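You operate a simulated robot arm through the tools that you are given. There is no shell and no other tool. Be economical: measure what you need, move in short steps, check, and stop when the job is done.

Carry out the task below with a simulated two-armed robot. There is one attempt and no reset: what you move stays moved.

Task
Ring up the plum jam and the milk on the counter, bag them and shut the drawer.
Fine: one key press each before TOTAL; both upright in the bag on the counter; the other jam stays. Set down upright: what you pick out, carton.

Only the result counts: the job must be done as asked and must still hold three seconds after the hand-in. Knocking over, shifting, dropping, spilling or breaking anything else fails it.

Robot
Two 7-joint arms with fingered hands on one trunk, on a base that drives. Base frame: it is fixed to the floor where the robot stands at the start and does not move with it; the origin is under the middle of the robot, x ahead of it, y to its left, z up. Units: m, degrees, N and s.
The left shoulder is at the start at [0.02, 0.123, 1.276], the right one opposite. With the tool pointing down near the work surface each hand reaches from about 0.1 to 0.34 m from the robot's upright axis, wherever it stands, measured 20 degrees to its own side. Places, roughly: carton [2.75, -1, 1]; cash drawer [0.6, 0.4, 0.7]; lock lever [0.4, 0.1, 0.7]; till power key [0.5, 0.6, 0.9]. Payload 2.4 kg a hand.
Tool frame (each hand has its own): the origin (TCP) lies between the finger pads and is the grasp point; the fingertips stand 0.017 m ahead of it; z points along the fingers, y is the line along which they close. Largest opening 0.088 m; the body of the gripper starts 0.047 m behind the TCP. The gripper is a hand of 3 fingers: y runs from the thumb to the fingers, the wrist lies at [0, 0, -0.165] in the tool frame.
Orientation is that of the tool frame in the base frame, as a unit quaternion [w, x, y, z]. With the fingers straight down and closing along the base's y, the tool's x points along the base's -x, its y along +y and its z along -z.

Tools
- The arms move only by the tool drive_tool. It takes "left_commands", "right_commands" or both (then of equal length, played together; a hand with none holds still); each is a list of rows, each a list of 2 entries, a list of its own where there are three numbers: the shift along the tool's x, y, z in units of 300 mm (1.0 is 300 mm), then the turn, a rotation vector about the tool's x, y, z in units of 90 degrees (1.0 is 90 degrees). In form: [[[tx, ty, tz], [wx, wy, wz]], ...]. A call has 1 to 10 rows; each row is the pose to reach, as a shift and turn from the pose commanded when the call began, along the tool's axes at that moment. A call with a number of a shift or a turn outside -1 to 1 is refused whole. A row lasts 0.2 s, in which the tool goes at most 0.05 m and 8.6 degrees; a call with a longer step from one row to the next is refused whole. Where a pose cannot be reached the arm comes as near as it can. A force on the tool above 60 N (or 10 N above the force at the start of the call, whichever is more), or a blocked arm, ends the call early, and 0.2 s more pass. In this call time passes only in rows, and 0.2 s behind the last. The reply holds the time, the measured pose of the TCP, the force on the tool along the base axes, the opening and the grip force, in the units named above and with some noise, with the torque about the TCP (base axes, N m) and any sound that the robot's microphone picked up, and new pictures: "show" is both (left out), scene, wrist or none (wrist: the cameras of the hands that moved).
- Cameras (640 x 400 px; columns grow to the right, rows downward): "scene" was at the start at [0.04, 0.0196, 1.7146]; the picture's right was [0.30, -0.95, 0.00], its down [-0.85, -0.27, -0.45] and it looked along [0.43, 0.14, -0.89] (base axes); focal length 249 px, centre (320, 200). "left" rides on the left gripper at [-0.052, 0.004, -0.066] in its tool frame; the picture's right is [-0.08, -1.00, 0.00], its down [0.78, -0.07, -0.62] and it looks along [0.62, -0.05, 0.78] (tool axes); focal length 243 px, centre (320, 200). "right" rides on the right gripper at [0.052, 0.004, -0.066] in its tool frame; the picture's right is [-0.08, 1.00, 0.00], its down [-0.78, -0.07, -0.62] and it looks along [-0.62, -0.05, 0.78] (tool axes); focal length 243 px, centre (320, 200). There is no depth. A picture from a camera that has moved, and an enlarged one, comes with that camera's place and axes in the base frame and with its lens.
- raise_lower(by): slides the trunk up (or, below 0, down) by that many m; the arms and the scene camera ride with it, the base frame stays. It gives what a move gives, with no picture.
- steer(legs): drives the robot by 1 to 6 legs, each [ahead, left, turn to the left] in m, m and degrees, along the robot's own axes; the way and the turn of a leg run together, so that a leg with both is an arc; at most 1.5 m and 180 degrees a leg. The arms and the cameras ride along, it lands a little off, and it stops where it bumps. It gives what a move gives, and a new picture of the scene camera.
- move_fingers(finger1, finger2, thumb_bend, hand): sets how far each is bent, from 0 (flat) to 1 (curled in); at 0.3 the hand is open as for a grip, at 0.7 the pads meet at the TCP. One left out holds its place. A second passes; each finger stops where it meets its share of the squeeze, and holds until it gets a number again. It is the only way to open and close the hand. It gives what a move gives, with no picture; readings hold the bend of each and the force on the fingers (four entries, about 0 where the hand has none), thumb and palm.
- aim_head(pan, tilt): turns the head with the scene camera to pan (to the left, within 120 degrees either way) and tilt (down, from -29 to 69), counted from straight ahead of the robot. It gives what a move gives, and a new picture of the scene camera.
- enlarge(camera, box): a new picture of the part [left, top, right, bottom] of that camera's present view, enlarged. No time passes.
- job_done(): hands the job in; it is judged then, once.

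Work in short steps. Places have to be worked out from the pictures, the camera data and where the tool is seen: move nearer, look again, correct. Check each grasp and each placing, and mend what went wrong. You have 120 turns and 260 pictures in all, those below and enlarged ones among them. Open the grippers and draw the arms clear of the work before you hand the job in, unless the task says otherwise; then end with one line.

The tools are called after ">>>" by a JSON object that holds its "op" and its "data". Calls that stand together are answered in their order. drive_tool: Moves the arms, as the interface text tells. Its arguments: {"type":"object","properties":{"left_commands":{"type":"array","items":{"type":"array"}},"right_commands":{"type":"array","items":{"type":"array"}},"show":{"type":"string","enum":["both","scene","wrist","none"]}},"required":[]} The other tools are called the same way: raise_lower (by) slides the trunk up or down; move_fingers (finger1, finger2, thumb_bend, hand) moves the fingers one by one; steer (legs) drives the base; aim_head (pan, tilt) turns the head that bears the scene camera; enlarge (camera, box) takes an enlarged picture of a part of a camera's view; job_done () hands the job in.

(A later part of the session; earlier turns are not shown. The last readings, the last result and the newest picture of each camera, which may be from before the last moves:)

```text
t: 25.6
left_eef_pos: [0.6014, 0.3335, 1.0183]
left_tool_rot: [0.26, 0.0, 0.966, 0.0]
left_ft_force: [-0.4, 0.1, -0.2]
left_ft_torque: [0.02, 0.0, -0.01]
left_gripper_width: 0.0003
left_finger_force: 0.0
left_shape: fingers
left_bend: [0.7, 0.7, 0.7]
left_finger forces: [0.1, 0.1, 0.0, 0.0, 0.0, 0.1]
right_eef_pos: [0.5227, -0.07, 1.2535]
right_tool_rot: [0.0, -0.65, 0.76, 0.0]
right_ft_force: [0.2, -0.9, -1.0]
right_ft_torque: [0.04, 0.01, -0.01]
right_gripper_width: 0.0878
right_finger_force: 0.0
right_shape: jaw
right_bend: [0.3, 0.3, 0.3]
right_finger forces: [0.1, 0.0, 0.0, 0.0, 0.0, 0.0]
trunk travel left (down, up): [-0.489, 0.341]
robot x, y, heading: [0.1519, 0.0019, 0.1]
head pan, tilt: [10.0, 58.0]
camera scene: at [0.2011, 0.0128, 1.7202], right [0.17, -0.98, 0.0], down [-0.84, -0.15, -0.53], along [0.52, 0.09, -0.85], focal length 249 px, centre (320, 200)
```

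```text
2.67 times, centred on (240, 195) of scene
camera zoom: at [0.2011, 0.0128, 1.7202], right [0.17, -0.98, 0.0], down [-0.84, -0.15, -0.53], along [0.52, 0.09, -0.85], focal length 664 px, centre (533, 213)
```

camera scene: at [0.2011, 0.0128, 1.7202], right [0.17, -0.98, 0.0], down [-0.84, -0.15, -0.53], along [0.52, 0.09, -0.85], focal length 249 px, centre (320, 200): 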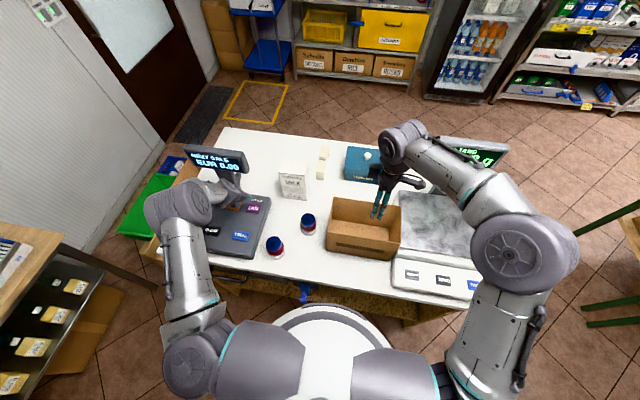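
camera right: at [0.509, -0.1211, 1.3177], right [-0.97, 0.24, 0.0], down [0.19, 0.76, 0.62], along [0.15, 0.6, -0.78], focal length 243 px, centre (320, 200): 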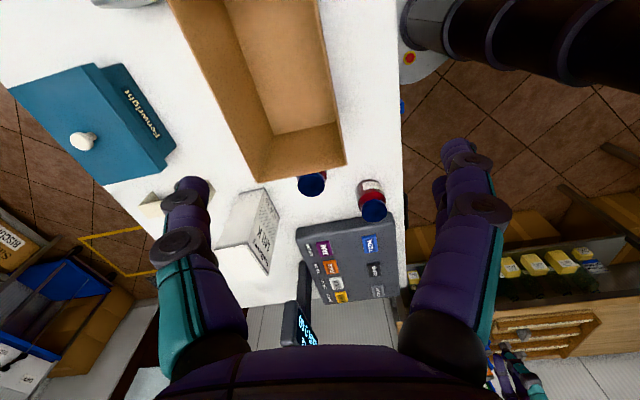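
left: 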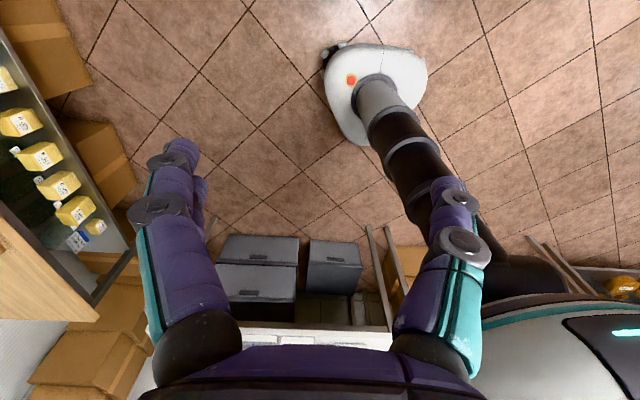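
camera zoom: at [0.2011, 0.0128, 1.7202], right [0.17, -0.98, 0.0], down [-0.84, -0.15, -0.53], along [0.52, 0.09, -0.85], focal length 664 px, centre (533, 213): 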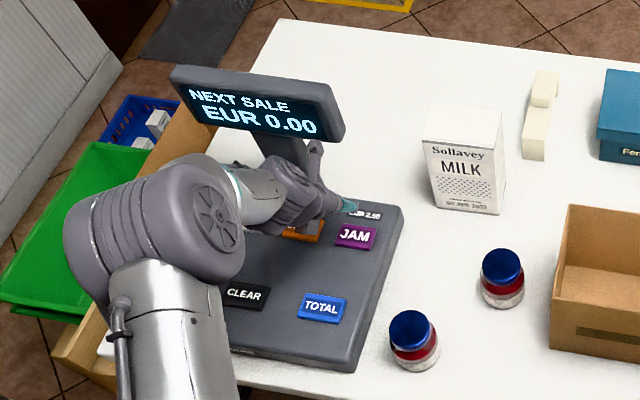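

The fingertip is where computed, above the key row aligned with JAM. I descend straight to just above the key.

>>> {"op": "drive_tool", "data": {"left_commands": [[[0.05, 0, 0.0866], [0, 0, 0]], [[0.092, 0, 0.159], [0, 0, 0]], [[0.108, 0, 0.188], [0, 0, 0]]], "show": "none"}}

>>> {"op": "enlarge", "data": {"camera": "right", "box": [270, 210, 390, 300]}}

>>> {"op": "enlarge", "data": {"camera": "scene", "box": [180, 140, 300, 230]}}

```text
t: 26.4
left_eef_pos: [0.6013, 0.3344, 0.9536]
left_tool_rot: [0.259, 0.0, 0.966, -0.001]
left_ft_force: [0.4, 0.5, 0.4]
left_ft_torque: [-0.01, 0.01, -0.01]
left_gripper_width: 0.0001
left_finger_force: 0.1
left_shape: fingers
left_bend: [0.7, 0.7, 0.7]
left_finger forces: [0.0, 0.0, 0.0, 0.0, 0.0, 0.0]
right_eef_pos: [0.5217, -0.0699, 1.2532]
right_tool_rot: [0.0, -0.65, 0.76, 0.0]
right_ft_force: [0.0, 0.6, -0.2]
right_ft_torque: [0.0, 0.01, 0.01]
right_gripper_width: 0.0878
right_finger_force: 0.1
right_shape: jaw
right_bend: [0.3, 0.3, 0.3]
right_finger forces: [0.0, 0.0, 0.0, 0.0, 0.1, 0.1]
trunk travel left (down, up): [-0.489, 0.341]
robot x, y, heading: [0.1513, 0.0013, 0.3]
head pan, tilt: [10.0, 58.0]
```

```text
4.44 times, centred on (330, 255) of right
camera zoom: at [0.509, -0.1209, 1.3177], right [-0.97, 0.24, 0.0], down [0.19, 0.76, 0.62], along [0.15, 0.6, -0.78], focal length 1078 px, centre (276, -44)
```

zoom: 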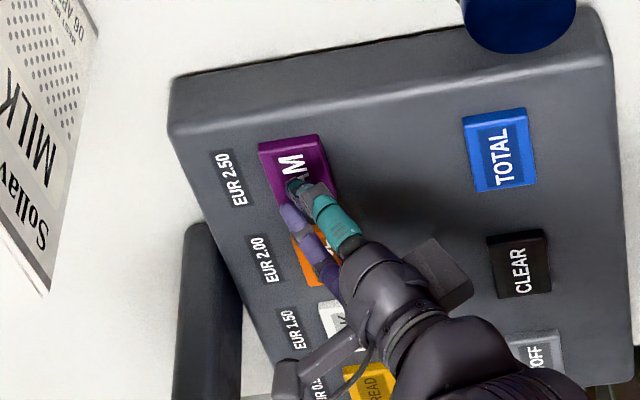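

```text
4.44 times, centred on (240, 185) of scene
camera zoom: at [0.2006, 0.0131, 1.7203], right [0.17, -0.98, 0.0], down [-0.84, -0.15, -0.53], along [0.52, 0.09, -0.85], focal length 1107 px, centre (676, 267)
```

zoom: 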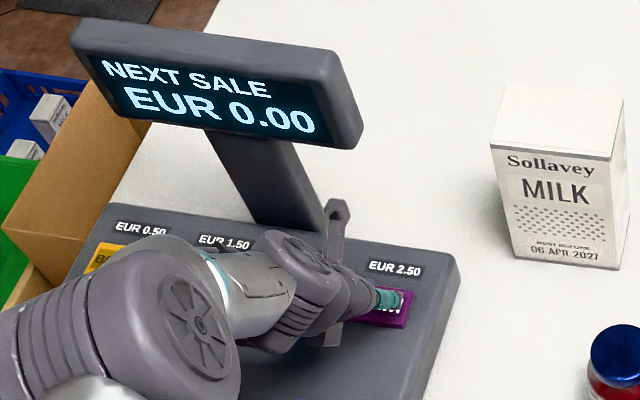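

Fingertips stand over JAM about 1 cm above it. I press down in small steps, 4 rows to 14 mm.

>>> {"op": "drive_tool", "data": {"left_commands": [[[0.0067, 0, 0.0115], [0, 0, 0]], [[0.0133, 0, 0.0231], [0, 0, 0]], [[0.0183, 0, 0.0318], [0, 0, 0]], [[0.0233, 0, 0.0404], [0, 0, 0]]], "show": "none"}}

>>> {"op": "enlarge", "data": {"camera": "scene", "box": [180, 140, 300, 230]}}

```text
t: 27.4
left_eef_pos: [0.603, 0.3338, 0.9416]
left_tool_rot: [0.262, -0.002, 0.965, 0.002]
left_ft_force: [4.0, 7.5, 24.0]
left_ft_torque: [0.17, -0.06, -0.01]
left_gripper_width: 0.0
left_finger_force: 12.5
left_shape: fingers
left_bend: [0.7, 0.76, 0.7]
left_finger forces: [0.1, 24.2, 0.0, 0.1, 0.8, 0.1]
right_eef_pos: [0.5211, -0.0706, 1.2546]
right_tool_rot: [-0.001, -0.65, 0.76, 0.0]
right_ft_force: [0.7, 0.1, 0.8]
right_ft_torque: [-0.03, -0.03, 0.01]
right_gripper_width: 0.0881
right_finger_force: 0.0
right_shape: jaw
right_bend: [0.3, 0.3, 0.3]
right_finger forces: [0.0, 0.0, 0.0, 0.0, 0.0, 0.0]
trunk travel left (down, up): [-0.489, 0.341]
robot x, y, heading: [0.1537, -0.0004, 0.4]
head pan, tilt: [10.0, 58.0]
heard: click
```

```text
4.44 times, centred on (240, 185) of scene
camera zoom: at [0.1988, 0.0125, 1.7206], right [0.17, -0.98, 0.0], down [-0.83, -0.15, -0.53], along [0.52, 0.09, -0.85], focal length 1107 px, centre (676, 267)
```

zoom: 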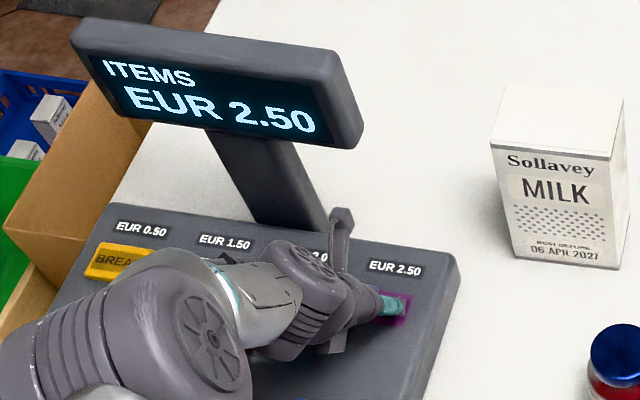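

JAM registered once (EUR 2.50). I lift straight up, tilt a bit more, and shift over to MILK.

>>> {"op": "drive_tool", "data": {"left_commands": [[[-0.06, 0, -0.104], [0, 0, 0]], [[-0.1, 0, -0.1732], [0, 0, 0]], [[-0.1, 0.05, -0.1732], [0, -0.085, 0]], [[-0.1, 0.1, -0.1732], [0, -0.165, 0]], [[-0.1, 0.25, -0.1732], [0, -0.165, 0]], [[-0.1, 0.4, -0.1732], [0, -0.165, 0]], [[-0.1, 0.523, -0.1732], [0, -0.165, 0]]], "show": "none"}}

>>> {"op": "enlarge", "data": {"camera": "right", "box": [250, 210, 410, 310]}}

>>> {"op": "enlarge", "data": {"camera": "scene", "box": [140, 120, 300, 230]}}

```text
t: 29.0
left_eef_pos: [0.6017, 0.4863, 1.0002]
left_tool_rot: [0.382, 0.0, 0.924, -0.001]
left_ft_force: [-0.1, -0.5, 0.5]
left_ft_torque: [-0.01, 0.0, 0.02]
left_gripper_width: 0.0001
left_finger_force: 0.1
left_shape: fingers
left_bend: [0.7, 0.7, 0.7]
left_finger forces: [0.0, 0.1, 0.1, 0.1, 0.0, 0.0]
right_eef_pos: [0.522, -0.07, 1.2525]
right_tool_rot: [-0.001, -0.65, 0.76, 0.001]
right_ft_force: [-0.3, 0.5, -0.6]
right_ft_torque: [-0.01, 0.0, 0.02]
right_gripper_width: 0.0878
right_finger_force: 0.1
right_shape: jaw
right_bend: [0.3, 0.3, 0.3]
right_finger forces: [0.0, 0.1, 0.0, 0.0, 0.1, 0.0]
trunk travel left (down, up): [-0.489, 0.341]
robot x, y, heading: [0.1507, 0.0002, 0.2]
head pan, tilt: [10.0, 58.0]
```

```text
4.00 times, centred on (330, 260) of right
camera zoom: at [0.5092, -0.1209, 1.3176], right [-0.97, 0.24, 0.0], down [0.19, 0.76, 0.62], along [0.15, 0.6, -0.78], focal length 970 px, centre (280, -40)
```

zoom: 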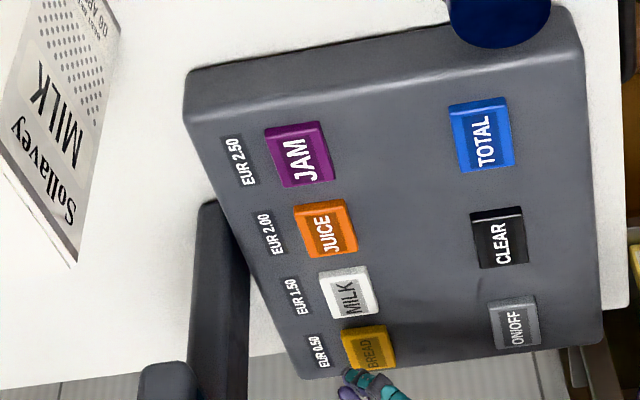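

```text
3.64 times, centred on (220, 175) of scene
camera zoom: at [0.2008, 0.013, 1.7202], right [0.17, -0.98, 0.0], down [-0.84, -0.15, -0.53], along [0.52, 0.09, -0.85], focal length 906 px, centre (684, 291)
```

zoom: 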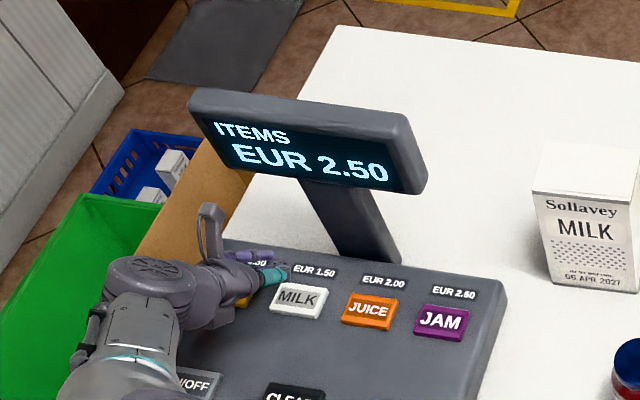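

Tip is at (0.614, 0.486, 0.988); MILK key at about y 0.481. I shift 5 mm right and press down gradually.

>>> {"op": "drive_tool", "data": {"left_commands": [[[0.05, -0.017, 0.05], [0, 0, 0]], [[0.1, -0.017, 0.1], [0, 0, 0]], [[0.12, -0.017, 0.12], [0, 0, 0]], [[0.13, -0.017, 0.13], [0, 0, 0]], [[0.139, -0.017, 0.139], [0, 0, 0]], [[0.147, -0.017, 0.147], [0, 0, 0]]], "show": "none"}}

>>> {"op": "enlarge", "data": {"camera": "scene", "box": [140, 120, 300, 230]}}

```text
t: 30.4
left_eef_pos: [0.5953, 0.4658, 0.9628]
left_tool_rot: [0.382, -0.001, 0.924, 0.0]
left_ft_force: [0.6, 0.5, 0.2]
left_ft_torque: [0.0, 0.01, 0.02]
left_gripper_width: 0.0
left_finger_force: 0.0
left_shape: fingers
left_bend: [0.7, 0.7, 0.7]
left_finger forces: [0.0, 0.0, 0.0, 0.0, 0.1, 0.0]
left hand out of reach, approached as far as the arm can: row 1, 2, 3, 4, 5, 6
right_eef_pos: [0.5222, -0.0697, 1.2533]
right_tool_rot: [0.0, -0.65, 0.76, 0.0]
right_ft_force: [0.8, -0.3, -0.1]
right_ft_torque: [0.03, 0.0, 0.0]
right_gripper_width: 0.0879
right_finger_force: 0.0
right_shape: jaw
right_bend: [0.3, 0.3, 0.3]
right_finger forces: [0.0, 0.1, 0.0, 0.1, 0.0, 0.0]
trunk travel left (down, up): [-0.489, 0.341]
robot x, y, heading: [0.1507, 0.0023, -0.0]
head pan, tilt: [10.0, 58.0]
```

```text
3.64 times, centred on (220, 175) of scene
camera zoom: at [0.2004, 0.0131, 1.7203], right [0.17, -0.98, 0.0], down [-0.84, -0.15, -0.53], along [0.52, 0.09, -0.85], focal length 906 px, centre (684, 291)
```

zoom: 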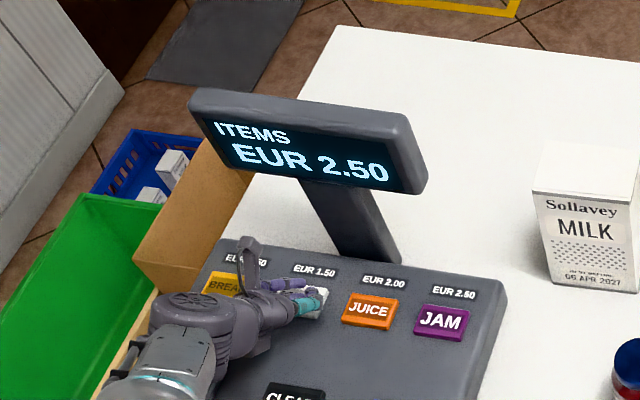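

The left arm hit its reach limit (no contact made). I lift the hand again, then lower the trunk to gain reach.

>>> {"op": "drive_tool", "data": {"left_commands": [[[-0.08, 0, -0.08], [0, 0, 0]], [[-0.16, 0, -0.16], [0, 0, 0]], [[-0.236, 0, -0.236], [0, 0, 0]]], "show": "none"}}

>>> {"op": "raise_lower", "data": {"by": -0.06}}

>>> {"op": "enlarge", "data": {"camera": "scene", "box": [120, 100, 340, 250]}}

```text
t: 31.2
left_eef_pos: [0.5955, 0.465, 1.064]
left_tool_rot: [0.382, 0.0, 0.924, -0.001]
left_ft_force: [-0.4, -0.7, 0.1]
left_ft_torque: [0.04, -0.02, 0.02]
left_gripper_width: 0.0001
left_finger_force: 0.0
left_shape: fingers
left_bend: [0.7, 0.7, 0.7]
left_finger forces: [0.0, 0.0, 0.0, 0.0, 0.0, 0.0]
right_eef_pos: [0.521, -0.0703, 1.253]
right_tool_rot: [0.0, -0.65, 0.76, 0.0]
right_ft_force: [0.2, -0.1, 0.4]
right_ft_torque: [-0.02, 0.03, 0.01]
right_gripper_width: 0.088
right_finger_force: 0.1
right_shape: jaw
right_bend: [0.3, 0.3, 0.3]
right_finger forces: [0.0, 0.0, 0.0, 0.0, 0.0, 0.1]
trunk travel left (down, up): [-0.489, 0.341]
robot x, y, heading: [0.152, 0.0018, 0.1]
head pan, tilt: [10.0, 58.0]
```

```text
t: 32.2
left_eef_pos: [0.5954, 0.4662, 1.0035]
left_tool_rot: [0.381, 0.0, 0.925, -0.001]
left_ft_force: [-0.6, 1.1, -1.6]
left_ft_torque: [0.0, 0.0, 0.02]
left_gripper_width: 0.0
left_finger_force: 0.1
left_shape: fingers
left_bend: [0.7, 0.7, 0.7]
left_finger forces: [0.1, 0.0, 0.1, 0.1, 0.1, 0.0]
right_eef_pos: [0.522, -0.0695, 1.1933]
right_tool_rot: [0.0, -0.65, 0.76, 0.0]
right_ft_force: [-0.3, -0.1, -0.1]
right_ft_torque: [-0.02, 0.03, -0.01]
right_gripper_width: 0.0881
right_finger_force: 0.0
right_shape: jaw
right_bend: [0.3, 0.3, 0.3]
right_finger forces: [0.0, 0.0, 0.0, 0.0, 0.1, 0.1]
trunk travel left (down, up): [-0.429, 0.401]
robot x, y, heading: [0.1573, -0.0033, -0.0]
head pan, tilt: [10.0, 58.0]
```

```text
2.67 times, centred on (230, 175) of scene
camera zoom: at [0.2002, 0.0131, 1.6603], right [0.17, -0.98, 0.0], down [-0.84, -0.15, -0.53], along [0.52, 0.09, -0.85], focal length 664 px, centre (560, 267)
```

zoom: 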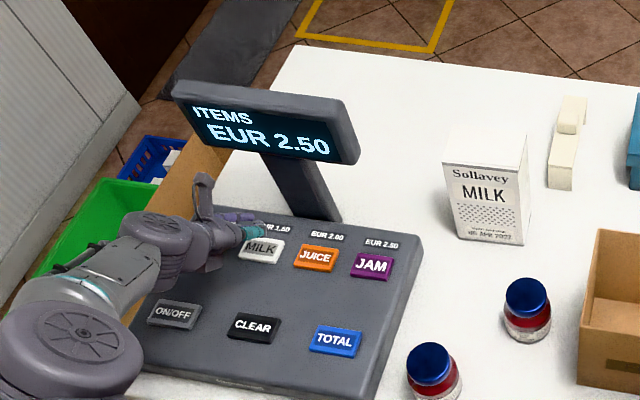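

The hand is 1.5 cm short in y. I correct y and x and descend to just above MILK, checking reach.

>>> {"op": "drive_tool", "data": {"left_commands": [[[-0.0156, 0.05, 0.0156], [0, 0, 0]], [[0.04, 0.05, 0.0706], [0, 0, 0]], [[0.09, 0.05, 0.121], [0, 0, 0]]], "show": "none"}}

>>> {"op": "enlarge", "data": {"camera": "scene", "box": [140, 120, 300, 230]}}

>>> {"op": "enlarge", "data": {"camera": "right", "box": [250, 210, 410, 350]}}

```text
t: 33.0
left_eef_pos: [0.6015, 0.4807, 0.9574]
left_tool_rot: [0.382, -0.001, 0.924, -0.001]
left_ft_force: [-0.6, -0.2, -0.2]
left_ft_torque: [0.0, 0.02, 0.01]
left_gripper_width: 0.0
left_finger_force: 0.0
left_shape: fingers
left_bend: [0.7, 0.7, 0.7]
left_finger forces: [0.0, 0.0, 0.1, 0.1, 0.0, 0.0]
right_eef_pos: [0.5219, -0.0707, 1.1934]
right_tool_rot: [-0.001, -0.65, 0.76, 0.0]
right_ft_force: [-0.3, 1.0, 0.7]
right_ft_torque: [0.01, -0.02, 0.01]
right_gripper_width: 0.088
right_finger_force: 0.1
right_shape: jaw
right_bend: [0.3, 0.3, 0.3]
right_finger forces: [0.1, 0.0, 0.0, 0.1, 0.0, 0.0]
trunk travel left (down, up): [-0.429, 0.401]
robot x, y, heading: [0.1554, -0.0, 0.0]
head pan, tilt: [10.0, 58.0]
```

```text
3.64 times, centred on (220, 175) of scene
camera zoom: at [0.2005, 0.0132, 1.6603], right [0.17, -0.98, 0.0], down [-0.84, -0.15, -0.53], along [0.52, 0.09, -0.85], focal length 906 px, centre (684, 291)
```

zoom: 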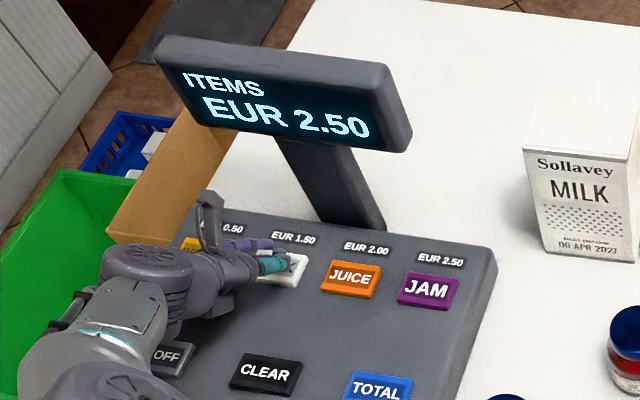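

```text
2.86 times, centred on (330, 280) of right
camera zoom: at [0.509, -0.1208, 1.2577], right [-0.97, 0.24, 0.0], down [0.19, 0.76, 0.62], along [0.15, 0.6, -0.78], focal length 693 px, centre (291, -29)
```

zoom: 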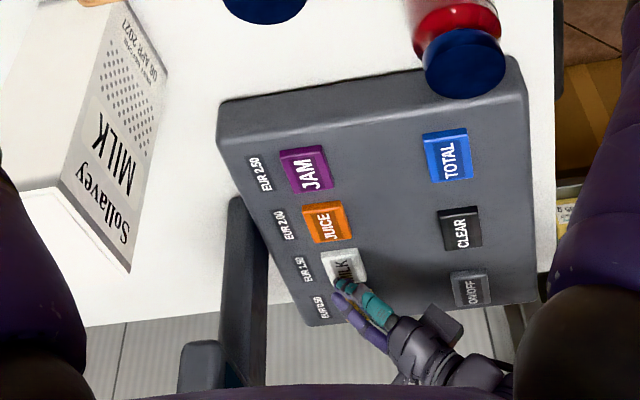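

Tip is above MILK. I press down in small steps.

>>> {"op": "drive_tool", "data": {"left_commands": [[[0.012, 0, 0.012], [0, 0, 0]], [[0.024, 0, 0.024], [0, 0, 0]], [[0.033, 0, 0.033], [0, 0, 0]], [[0.042, 0, 0.042], [0, 0, 0]], [[0.05, 0, 0.05], [0, 0, 0]]], "show": "none"}}

>>> {"op": "enlarge", "data": {"camera": "scene", "box": [140, 120, 300, 230]}}

```text
t: 34.2
left_eef_pos: [0.6029, 0.4795, 0.943]
left_tool_rot: [0.387, -0.003, 0.922, 0.003]
left_ft_force: [12.7, 7.3, 37.7]
left_ft_torque: [0.21, -0.33, 0.0]
left_gripper_width: 0.0
left_finger_force: 19.3
left_shape: fingers
left_bend: [0.7, 0.76, 0.7]
left_finger forces: [0.0, 38.1, 0.0, 0.1, 0.0, 0.1]
right_eef_pos: [0.5206, -0.0713, 1.194]
right_tool_rot: [0.0, -0.65, 0.76, 0.0]
right_ft_force: [0.8, 1.1, -0.2]
right_ft_torque: [0.01, -0.02, 0.0]
right_gripper_width: 0.088
right_finger_force: 0.1
right_shape: jaw
right_bend: [0.3, 0.3, 0.3]
right_finger forces: [0.0, 0.0, 0.1, 0.1, 0.1, 0.0]
trunk travel left (down, up): [-0.429, 0.401]
robot x, y, heading: [0.1531, 0.0014, 0.2]
head pan, tilt: [10.0, 58.0]
heard: click
```

```text
3.64 times, centred on (220, 175) of scene
camera zoom: at [0.1982, 0.0102, 1.6607], right [0.17, -0.98, 0.0], down [-0.83, -0.15, -0.53], along [0.52, 0.09, -0.85], focal length 906 px, centre (684, 291)
```

zoom: 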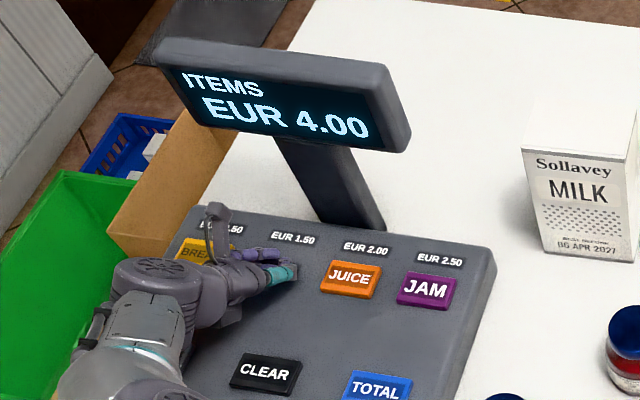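

MILK registered (EUR 4.00). I lift the left hand straight up and pull it back to a safe pose.

>>> {"op": "drive_tool", "data": {"left_commands": [[[-0.08, 0, -0.08], [0, 0, 0]], [[-0.18, 0, -0.18], [0, 0, 0]], [[-0.28, 0, -0.28], [0, 0, 0]], [[-0.36, 0, -0.36], [0, 0, 0]], [[-0.28, -0.1, -0.44], [0, 0, 0]], [[-0.19, -0.2, -0.53], [0, 0, 0]], [[-0.1, -0.3, -0.62], [0, 0, 0]], [[-0.02, -0.4, -0.7], [0, 0, 0]]], "show": "both"}}

>>> {"op": "enlarge", "data": {"camera": "right", "box": [160, 90, 420, 300]}}

```text
t: 36.0
left_eef_pos: [0.4578, 0.3587, 1.0907]
left_tool_rot: [0.383, -0.001, 0.924, 0.001]
left_ft_force: [-0.4, -0.5, 0.9]
left_ft_torque: [-0.02, -0.01, -0.03]
left_gripper_width: 0.0
left_finger_force: 0.1
left_shape: fingers
left_bend: [0.7, 0.7, 0.7]
left_finger forces: [0.0, 0.0, 0.0, 0.0, 0.0, 0.0]
left hand out of reach, approached as far as the arm can: row 7
right_eef_pos: [0.5215, -0.0724, 1.1944]
right_tool_rot: [0.0, -0.65, 0.76, 0.001]
right_ft_force: [0.3, 0.3, 0.0]
right_ft_torque: [0.0, -0.02, 0.0]
right_gripper_width: 0.0878
right_finger_force: 0.0
right_shape: jaw
right_bend: [0.3, 0.3, 0.3]
right_finger forces: [0.1, 0.1, 0.1, 0.0, 0.0, 0.0]
trunk travel left (down, up): [-0.429, 0.401]
robot x, y, heading: [0.1531, 0.0002, -0.2]
head pan, tilt: [10.0, 58.0]
camera scene: at [0.1996, 0.0113, 1.6603], right [0.17, -0.98, 0.0], down [-0.83, -0.15, -0.53], along [0.52, 0.09, -0.85], focal length 249 px, centre (320, 200)
camera left: at [0.4476, 0.3642, 1.1738], right [0.06, -1.0, 0.06], down [-0.99, -0.07, -0.11], along [0.12, -0.05, -0.99], focal length 243 px, centre (320, 200)
```

scene: 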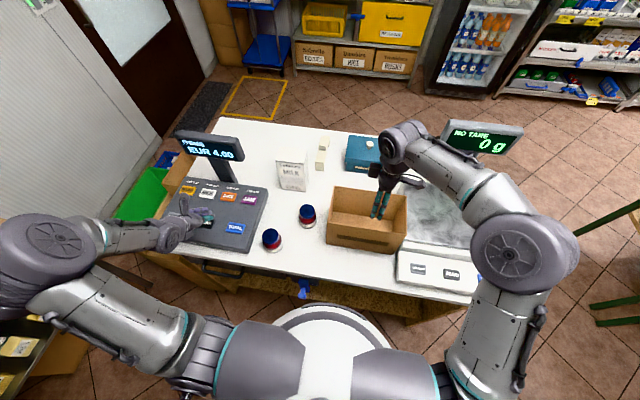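
left: 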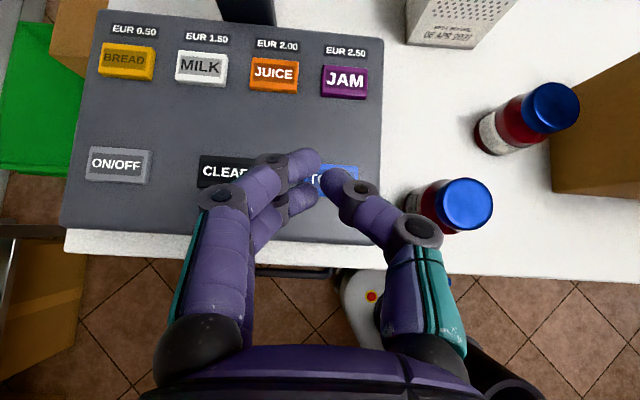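

```text
1.90 times, centred on (290, 195) of right
camera zoom: at [0.5083, -0.1223, 1.2578], right [-0.97, 0.24, 0.0], down [0.19, 0.76, 0.62], along [0.15, 0.6, -0.78], focal length 462 px, centre (377, 210)
```

zoom: 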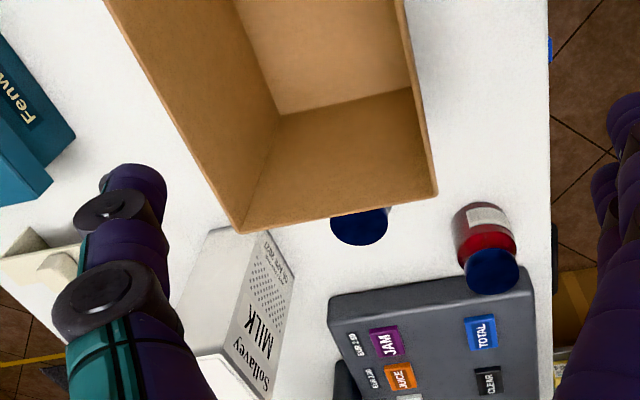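

The left hand hangs nearly over TOTAL. I move it to just above TOTAL (0.50, 0.342) and look.

>>> {"op": "drive_tool", "data": {"left_commands": [[[-0.04, -0.0557, 0.1], [0, 0, 0]], [[0.05, -0.0557, 0.2], [0, 0, 0]], [[0.14, -0.0557, 0.29], [0, 0, 0]], [[0.23, -0.0557, 0.371], [0, 0, 0]]], "show": "wrist"}}

>>> {"op": "enlarge", "data": {"camera": "scene", "box": [160, 130, 320, 270]}}

>>> {"op": "enlarge", "data": {"camera": "right", "box": [320, 200, 480, 320]}}

```text
t: 37.0
left_eef_pos: [0.4881, 0.3448, 0.9629]
left_tool_rot: [0.382, 0.0, 0.924, -0.001]
left_ft_force: [-0.6, 0.3, -0.2]
left_ft_torque: [-0.02, 0.01, 0.0]
left_gripper_width: 0.0002
left_finger_force: 0.0
left_shape: fingers
left_bend: [0.7, 0.7, 0.7]
left_finger forces: [0.0, 0.0, 0.0, 0.1, 0.0, 0.0]
right_eef_pos: [0.522, -0.0702, 1.1934]
right_tool_rot: [0.0, -0.65, 0.76, -0.001]
right_ft_force: [-0.7, 0.5, 0.1]
right_ft_torque: [-0.02, 0.0, 0.01]
right_gripper_width: 0.0881
right_finger_force: 0.0
right_shape: jaw
right_bend: [0.3, 0.3, 0.3]
right_finger forces: [0.0, 0.0, 0.0, 0.0, 0.0, 0.0]
trunk travel left (down, up): [-0.429, 0.401]
robot x, y, heading: [0.1509, 0.0017, 0.2]
head pan, tilt: [10.0, 58.0]
camera left: at [0.4783, 0.3497, 1.0458], right [0.06, -1.0, 0.06], down [-0.99, -0.07, -0.11], along [0.12, -0.05, -0.99], focal length 243 px, centre (320, 200)
```

left: 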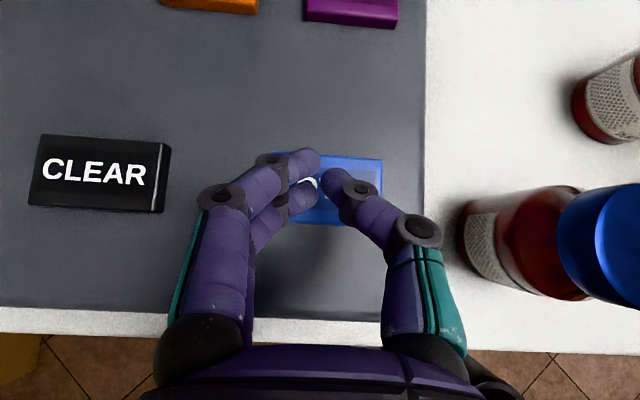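

```text
2.86 times, centred on (240, 200) of scene
camera zoom: at [0.2003, 0.0138, 1.6603], right [0.17, -0.98, 0.0], down [-0.84, -0.15, -0.53], along [0.52, 0.09, -0.85], focal length 712 px, centre (549, 200)
```

zoom: 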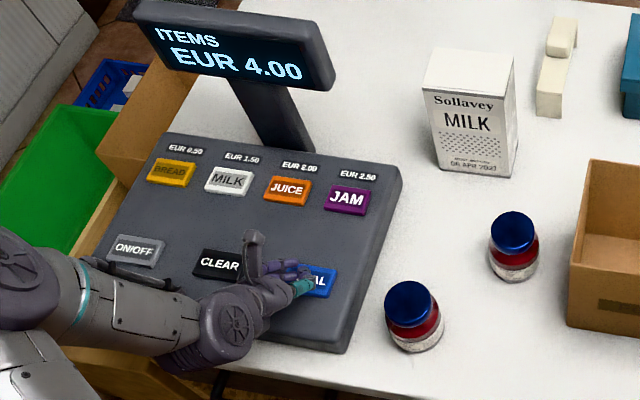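

```text
3.33 times, centred on (400, 260) of right
camera zoom: at [0.5088, -0.1203, 1.2578], right [-0.97, 0.24, 0.0], down [0.19, 0.76, 0.62], along [0.15, 0.6, -0.78], focal length 809 px, centre (53, 0)
```

zoom: 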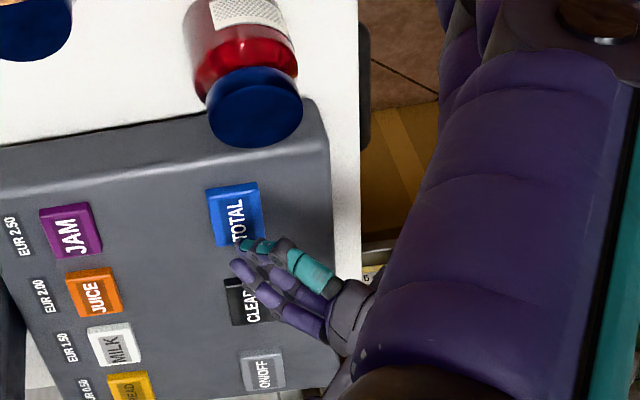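

TOTAL's centre is at about (0.499, 0.337); I shift 8 mm right and press down slowly.

>>> {"op": "drive_tool", "data": {"left_commands": [[[0.012, -0.026, 0.012], [0, 0, 0]], [[0.026, -0.026, 0.026], [0, 0, 0]], [[0.038, -0.026, 0.038], [0, 0, 0]], [[0.047, -0.026, 0.047], [0, 0, 0]], [[0.056, -0.026, 0.056], [0, 0, 0]]], "show": "scene"}}

>>> {"op": "enlarge", "data": {"camera": "scene", "box": [160, 120, 340, 310]}}

```text
t: 38.2
left_eef_pos: [0.49, 0.3354, 0.9417]
left_tool_rot: [0.387, 0.0, 0.922, 0.002]
left_ft_force: [7.8, 8.4, 36.5]
left_ft_torque: [0.3, -0.26, -0.01]
left_gripper_width: 0.0
left_finger_force: 18.5
left_shape: fingers
left_bend: [0.7, 0.75, 0.7]
left_finger forces: [0.0, 36.7, 0.1, 0.0, 0.1, 0.0]
right_eef_pos: [0.5206, -0.0704, 1.193]
right_tool_rot: [0.001, -0.65, 0.76, 0.0]
right_ft_force: [0.1, 0.1, 0.4]
right_ft_torque: [-0.03, -0.03, 0.01]
right_gripper_width: 0.0881
right_finger_force: 0.1
right_shape: jaw
right_bend: [0.3, 0.3, 0.3]
right_finger forces: [0.1, 0.0, 0.1, 0.1, 0.0, 0.1]
trunk travel left (down, up): [-0.429, 0.401]
robot x, y, heading: [0.154, 0.0016, -0.1]
head pan, tilt: [10.0, 58.0]
heard: click
camera scene: at [0.1988, 0.0117, 1.6608], right [0.17, -0.98, 0.0], down [-0.83, -0.15, -0.53], along [0.52, 0.09, -0.85], focal length 249 px, centre (320, 200)
```

scene: 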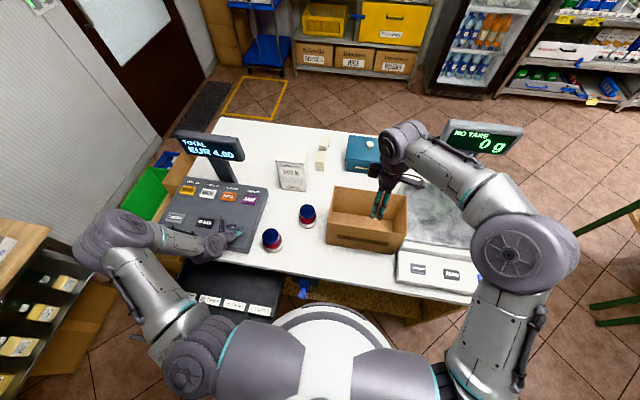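

```text
2.11 times, centred on (250, 215) of scene
camera zoom: at [0.1988, 0.0117, 1.6608], right [0.17, -0.98, 0.0], down [-0.83, -0.15, -0.53], along [0.52, 0.09, -0.85], focal length 524 px, centre (467, 168)
```

zoom: 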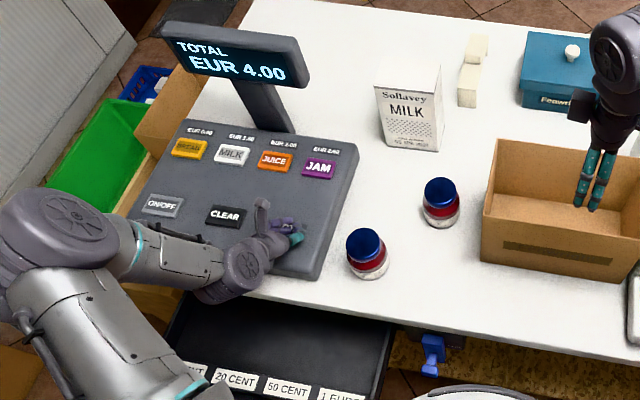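

TOTAL registered (EUR 4.00) and the drawer has popped open. I lift the left hand clear, then back the robot off to shut the drawer.

>>> {"op": "drive_tool", "data": {"left_commands": [[[-0.1, 0, -0.1], [0, 0, 0]], [[-0.21, 0, -0.21], [0, 0, 0]], [[-0.32, 0, -0.32], [0, 0, 0]]], "show": "none"}}

>>> {"op": "steer", "data": {"legs": [[-0.4, 0, 0]]}}

>>> {"op": "enlarge", "data": {"camera": "scene", "box": [140, 90, 340, 240]}}

```text
t: 39.0
left_eef_pos: [0.4886, 0.3361, 1.0756]
left_tool_rot: [0.382, -0.002, 0.924, 0.0]
left_ft_force: [-0.8, -0.7, 0.1]
left_ft_torque: [0.02, 0.0, 0.0]
left_gripper_width: 0.0
left_finger_force: 0.0
left_shape: fingers
left_bend: [0.7, 0.7, 0.7]
left_finger forces: [0.0, 0.0, 0.0, 0.0, 0.0, 0.1]
right_eef_pos: [0.5211, -0.07, 1.1927]
right_tool_rot: [0.0, -0.651, 0.759, 0.0]
right_ft_force: [0.3, 0.5, -0.7]
right_ft_torque: [-0.03, 0.01, 0.01]
right_gripper_width: 0.0881
right_finger_force: 0.1
right_shape: jaw
right_bend: [0.3, 0.3, 0.3]
right_finger forces: [0.1, 0.0, 0.0, 0.0, 0.0, 0.1]
trunk travel left (down, up): [-0.429, 0.401]
robot x, y, heading: [0.1512, 0.0018, 0.0]
head pan, tilt: [10.0, 58.0]
```

```text
t: 41.5
left_eef_pos: [0.0915, 0.3358, 1.0771]
left_tool_rot: [0.383, 0.0, 0.924, -0.001]
left_ft_force: [-0.8, -0.5, 0.9]
left_ft_torque: [0.01, -0.01, -0.02]
left_gripper_width: 0.0001
left_finger_force: 0.1
left_shape: fingers
left_bend: [0.7, 0.7, 0.7]
left_finger forces: [0.0, 0.1, 0.0, 0.0, 0.0, 0.1]
right_eef_pos: [0.1235, -0.0697, 1.1943]
right_tool_rot: [0.001, -0.65, 0.76, 0.0]
right_ft_force: [0.4, 1.6, 0.7]
right_ft_torque: [0.0, -0.01, 0.01]
right_gripper_width: 0.0878
right_finger_force: 0.0
right_shape: jaw
right_bend: [0.3, 0.3, 0.3]
right_finger forces: [0.0, 0.0, 0.0, 0.1, 0.0, 0.0]
trunk travel left (down, up): [-0.429, 0.401]
robot x, y, heading: [-0.2435, -0.0008, 0.2]
head pan, tilt: [10.0, 58.0]
camera scene: at [-0.1982, 0.0126, 1.6603], right [0.17, -0.98, 0.0], down [-0.83, -0.15, -0.53], along [0.52, 0.09, -0.85], focal length 249 px, centre (320, 200)
```

scene: 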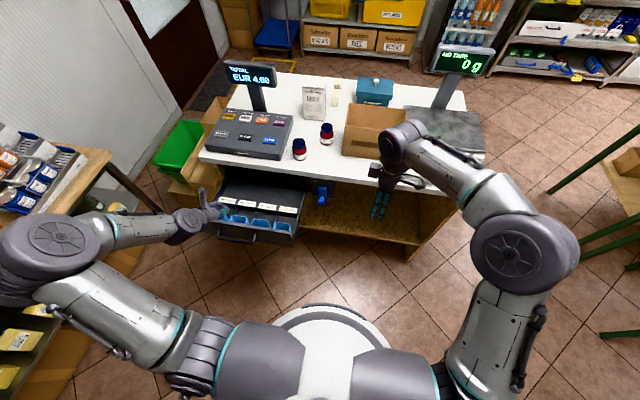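

```text
2.67 times, centred on (240, 165) of scene
camera zoom: at [-0.1982, 0.0126, 1.6603], right [0.17, -0.98, 0.0], down [-0.83, -0.15, -0.53], along [0.52, 0.09, -0.85], focal length 664 px, centre (533, 293)
```

zoom: 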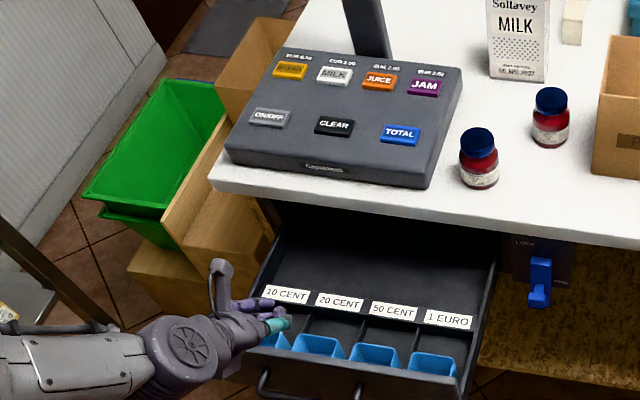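

The drawer's front panel is at x≈0.15, y 0.17–0.52, z≈0.76–0.85, handle at y≈0.32–0.45. I pull the left hand back slightly and lower the trunk, then tilt the hand to point forward.

>>> {"op": "drive_tool", "data": {"left_commands": [[[0.06, 0, -0.06], [0, -0.09, 0]], [[0.12, -0.08, -0.12], [0, -0.18, 0]], [[0.14, -0.16, -0.14], [0, -0.27, 0]], [[0.14, -0.25, -0.14], [0, -0.35, 0]]], "show": "none"}}

>>> {"op": "raise_lower", "data": {"by": -0.2}}

>>> {"op": "aim_head", "data": {"pan": 25, "tilt": 55}}

```text
t: 42.5
left_eef_pos: [0.0527, 0.2775, 1.0551]
left_tool_rot: [0.62, -0.001, 0.785, 0.001]
left_ft_force: [-0.7, 0.0, 0.5]
left_ft_torque: [0.01, -0.01, 0.01]
left_gripper_width: 0.0002
left_finger_force: 0.0
left_shape: fingers
left_bend: [0.7, 0.7, 0.7]
left_finger forces: [0.0, 0.0, 0.0, 0.0, 0.1, 0.0]
left hand out of reach, approached as far as the arm can: row 2, 3, 4
right_eef_pos: [0.1244, -0.0698, 1.1932]
right_tool_rot: [0.0, -0.65, 0.76, 0.0]
right_ft_force: [-0.2, -0.3, 0.0]
right_ft_torque: [0.01, -0.01, 0.0]
right_gripper_width: 0.0879
right_finger_force: 0.2
right_shape: jaw
right_bend: [0.3, 0.3, 0.3]
right_finger forces: [0.1, 0.1, 0.0, 0.0, 0.1, 0.0]
trunk travel left (down, up): [-0.429, 0.401]
robot x, y, heading: [-0.2455, 0.0007, 0.1]
head pan, tilt: [10.0, 58.0]
```

```text
t: 44.7
left_eef_pos: [0.0524, 0.2775, 0.8555]
left_tool_rot: [0.619, -0.001, 0.786, 0.0]
left_ft_force: [-0.1, -0.5, 0.6]
left_ft_torque: [-0.04, -0.01, -0.01]
left_gripper_width: 0.0001
left_finger_force: 0.1
left_shape: fingers
left_bend: [0.7, 0.7, 0.7]
left_finger forces: [0.0, 0.0, 0.1, 0.1, 0.0, 0.0]
right_eef_pos: [0.1236, -0.07, 0.9949]
right_tool_rot: [0.0, -0.65, 0.76, 0.0]
right_ft_force: [-0.9, 0.1, 0.0]
right_ft_torque: [0.01, 0.01, 0.01]
right_gripper_width: 0.0881
right_finger_force: 0.1
right_shape: jaw
right_bend: [0.3, 0.3, 0.3]
right_finger forces: [0.0, 0.0, 0.0, 0.1, 0.0, 0.0]
trunk travel left (down, up): [-0.229, 0.601]
robot x, y, heading: [-0.2445, -0.0011, 0.2]
head pan, tilt: [10.0, 58.0]
```

```text
t: 45.5
left_eef_pos: [0.0531, 0.2773, 0.854]
left_tool_rot: [0.618, -0.001, 0.786, 0.0]
left_ft_force: [-0.7, -0.3, -0.3]
left_ft_torque: [-0.01, 0.01, -0.01]
left_gripper_width: 0.0001
left_finger_force: 0.2
left_shape: fingers
left_bend: [0.7, 0.7, 0.7]
left_finger forces: [0.0, 0.1, 0.0, 0.1, 0.0, 0.0]
right_eef_pos: [0.1245, -0.0697, 0.993]
right_tool_rot: [0.0, -0.65, 0.76, 0.0]
right_ft_force: [0.4, 0.0, -0.3]
right_ft_torque: [0.01, -0.02, 0.02]
right_gripper_width: 0.0881
right_finger_force: 0.1
right_shape: jaw
right_bend: [0.3, 0.3, 0.3]
right_finger forces: [0.0, 0.1, 0.0, 0.1, 0.0, 0.0]
trunk travel left (down, up): [-0.229, 0.601]
robot x, y, heading: [-0.2455, 0.0015, 0.4]
head pan, tilt: [25.0, 55.0]
camera scene: at [-0.1998, 0.0311, 1.464], right [0.42, -0.91, 0.0], down [-0.74, -0.35, -0.57], along [0.52, 0.24, -0.82], focal length 249 px, centre (320, 200)
```

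scene: 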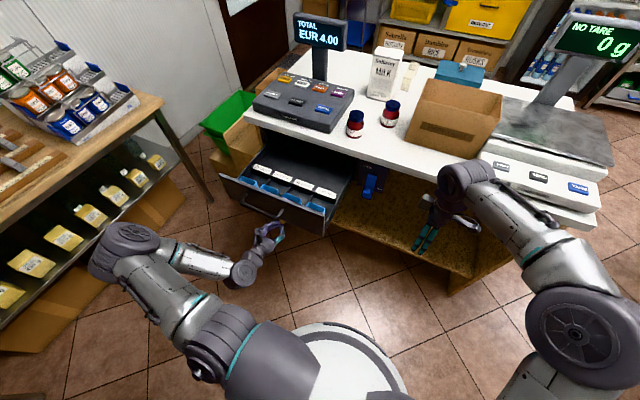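

Enlarging the drawer front to aim the push.

>>> {"op": "enlarge", "data": {"camera": "scene", "box": [190, 130, 390, 290]}}

>>> {"op": "enlarge", "data": {"camera": "left", "box": [0, 0, 640, 400]}}

```text
2.50 times, centred on (290, 210) of scene
camera zoom: at [-0.1998, 0.0311, 1.464], right [0.42, -0.91, 0.0], down [-0.74, -0.35, -0.57], along [0.52, 0.24, -0.82], focal length 622 px, centre (395, 175)
```

zoom: 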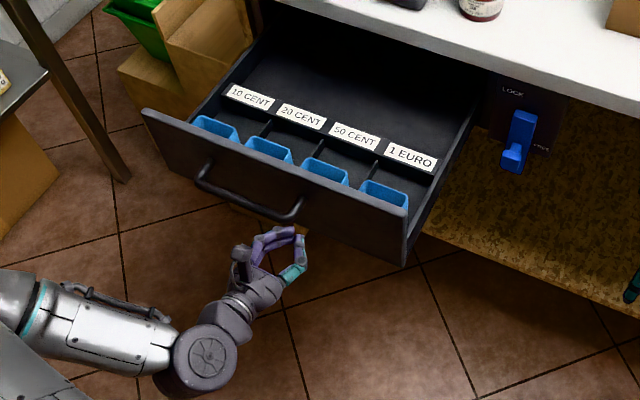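

```text
1.00 times, centred on (320, 200) of left (not enlarged: the box is as wide or as high as the picture)
camera zoom: at [0.0004, 0.2823, 0.9201], right [0.02, -1.0, 0.08], down [-0.79, -0.07, -0.61], along [0.62, -0.05, -0.79], focal length 243 px, centre (320, 200)
```

zoom: 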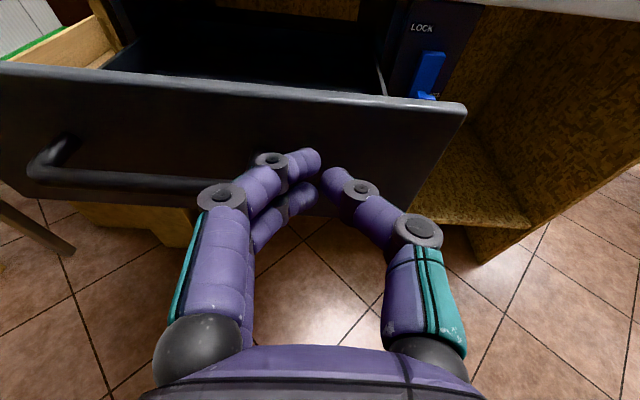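

Panel spans z 0.685–0.83 at x≈0.17. I lower to z≈0.78, y≈0.265 (right of the handle) and advance, pushing the panel in gently.

>>> {"op": "drive_tool", "data": {"left_commands": [[[0.12, -0.02, 0.03], [0, 0, 0]], [[0.243, -0.04, 0.0585], [0, 0, 0]], [[0.22, -0.04, 0.17], [0, 0, 0]], [[0.19, -0.04, 0.27], [0, 0, 0]], [[0.17, -0.04, 0.37], [0, 0, 0]], [[0.145, -0.04, 0.47], [0, 0, 0]], [[0.12, -0.04, 0.57], [0, 0, 0]]], "show": "both"}}

```text
t: 47.0
left_eef_pos: [0.1432, 0.2741, 0.7801]
left_tool_rot: [0.619, -0.001, 0.785, 0.0]
left_ft_force: [0.6, 0.4, 0.1]
left_ft_torque: [0.0, 0.01, -0.03]
left_gripper_width: 0.0
left_finger_force: 0.0
left_shape: fingers
left_bend: [0.7, 0.7, 0.7]
left_finger forces: [0.0, 0.0, 0.1, 0.1, 0.0, 0.1]
left hand out of reach, approached as far as the arm can: row 5, 6, 7
right_eef_pos: [0.1239, -0.0703, 0.993]
right_tool_rot: [0.0, -0.649, 0.761, 0.0]
right_ft_force: [0.0, 0.0, -1.5]
right_ft_torque: [-0.04, -0.03, -0.04]
right_gripper_width: 0.0881
right_finger_force: 0.1
right_shape: jaw
right_bend: [0.3, 0.3, 0.3]
right_finger forces: [0.0, 0.1, 0.0, 0.0, 0.0, 0.0]
trunk travel left (down, up): [-0.229, 0.601]
robot x, y, heading: [-0.2463, 0.0016, 0.2]
head pan, tilt: [25.0, 55.0]
camera scene: at [-0.1998, 0.0312, 1.464], right [0.42, -0.91, 0.0], down [-0.74, -0.35, -0.57], along [0.52, 0.24, -0.82], focal length 249 px, centre (320, 200)
camera left: at [0.0913, 0.2788, 0.845], right [0.02, -1.0, 0.08], down [-0.79, -0.07, -0.61], along [0.62, -0.05, -0.78], focal length 243 px, centre (320, 200)
```

scene: 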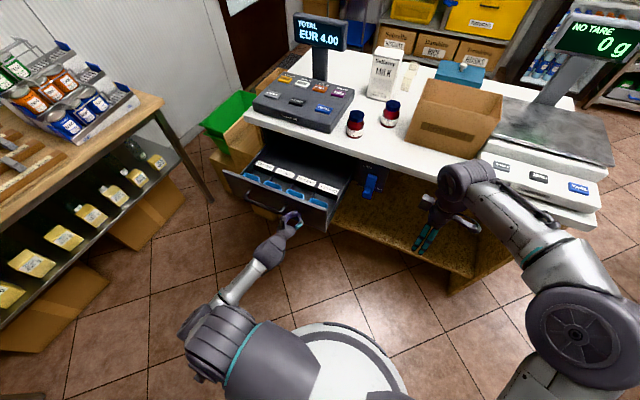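
left: 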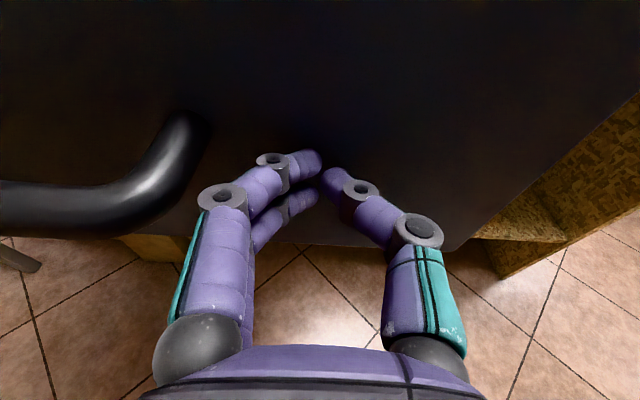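

The arm is straight, with fingertips at the panel. I drive the base forward gently so that the hand pushes the drawer in.

>>> {"op": "steer", "data": {"legs": [[0.1, 0, 0]]}}

```text
t: 48.2
left_eef_pos: [0.2446, 0.275, 0.7777]
left_tool_rot: [0.619, -0.001, 0.786, 0.0]
left_ft_force: [-0.2, -0.5, 0.2]
left_ft_torque: [0.0, 0.02, 0.0]
left_gripper_width: 0.0
left_finger_force: 0.1
left_shape: fingers
left_bend: [0.7, 0.7, 0.7]
left_finger forces: [0.1, 0.0, 0.0, 0.0, 0.0, 0.0]
right_eef_pos: [0.2245, -0.07, 0.9943]
right_tool_rot: [-0.001, -0.65, 0.76, 0.001]
right_ft_force: [0.9, 0.7, 0.4]
right_ft_torque: [-0.03, 0.02, 0.0]
right_gripper_width: 0.0877
right_finger_force: 0.0
right_shape: jaw
right_bend: [0.3, 0.3, 0.3]
right_finger forces: [0.0, 0.1, 0.0, 0.1, 0.1, 0.0]
trunk travel left (down, up): [-0.229, 0.601]
robot x, y, heading: [-0.1467, 0.0001, -0.1]
head pan, tilt: [25.0, 55.0]
camera scene: at [-0.0982, 0.0312, 1.4639], right [0.42, -0.91, 0.0], down [-0.74, -0.35, -0.57], along [0.52, 0.24, -0.82], focal length 249 px, centre (320, 200)
```

scene: 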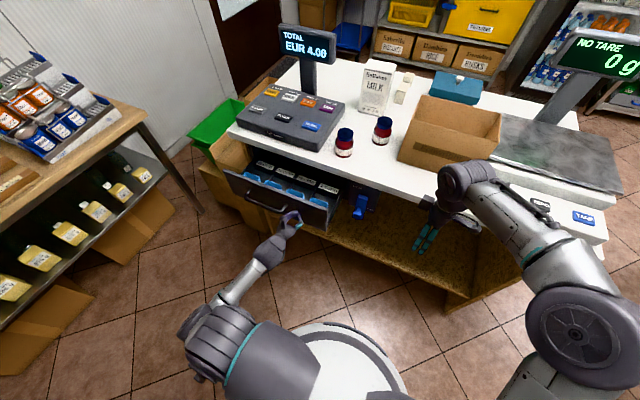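

The drawer is going in. I continue forward.

>>> {"op": "steer", "data": {"legs": [[0.08, 0, 0]]}}

>>> {"op": "enlarge", "data": {"camera": "scene", "box": [190, 100, 390, 260]}}

```text
t: 49.3
left_eef_pos: [0.3238, 0.2758, 0.7791]
left_tool_rot: [0.619, 0.0, 0.786, -0.001]
left_ft_force: [-0.4, 0.9, 0.4]
left_ft_torque: [0.01, -0.01, 0.0]
left_gripper_width: 0.0001
left_finger_force: 0.1
left_shape: fingers
left_bend: [0.7, 0.7, 0.7]
left_finger forces: [0.1, 0.0, 0.0, 0.0, 0.1, 0.1]
right_eef_pos: [0.305, -0.0701, 0.9929]
right_tool_rot: [-0.001, -0.65, 0.76, 0.001]
right_ft_force: [-0.2, 0.4, 0.1]
right_ft_torque: [0.03, 0.03, 0.01]
right_gripper_width: 0.0878
right_finger_force: 0.0
right_shape: jaw
right_bend: [0.3, 0.3, 0.3]
right_finger forces: [0.0, 0.1, 0.1, 0.0, 0.0, 0.1]
trunk travel left (down, up): [-0.229, 0.601]
robot x, y, heading: [-0.0624, 0.0022, -0.1]
head pan, tilt: [25.0, 55.0]
camera scene: at [-0.0183, 0.0313, 1.4639], right [0.42, -0.91, 0.0], down [-0.74, -0.35, -0.57], along [0.52, 0.24, -0.82], focal length 249 px, centre (320, 200)
```

scene: 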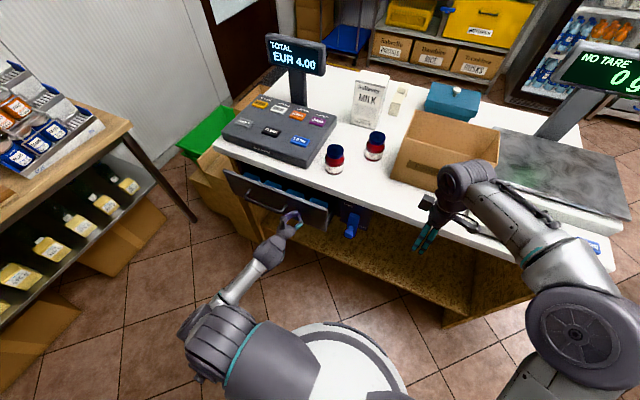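

```text
2.50 times, centred on (290, 180) of scene
camera zoom: at [-0.0183, 0.0313, 1.4639], right [0.42, -0.91, 0.0], down [-0.74, -0.35, -0.57], along [0.52, 0.24, -0.82], focal length 622 px, centre (395, 250)
```

zoom: 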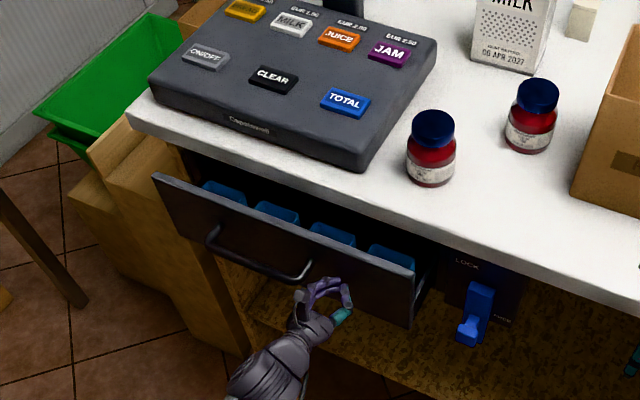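

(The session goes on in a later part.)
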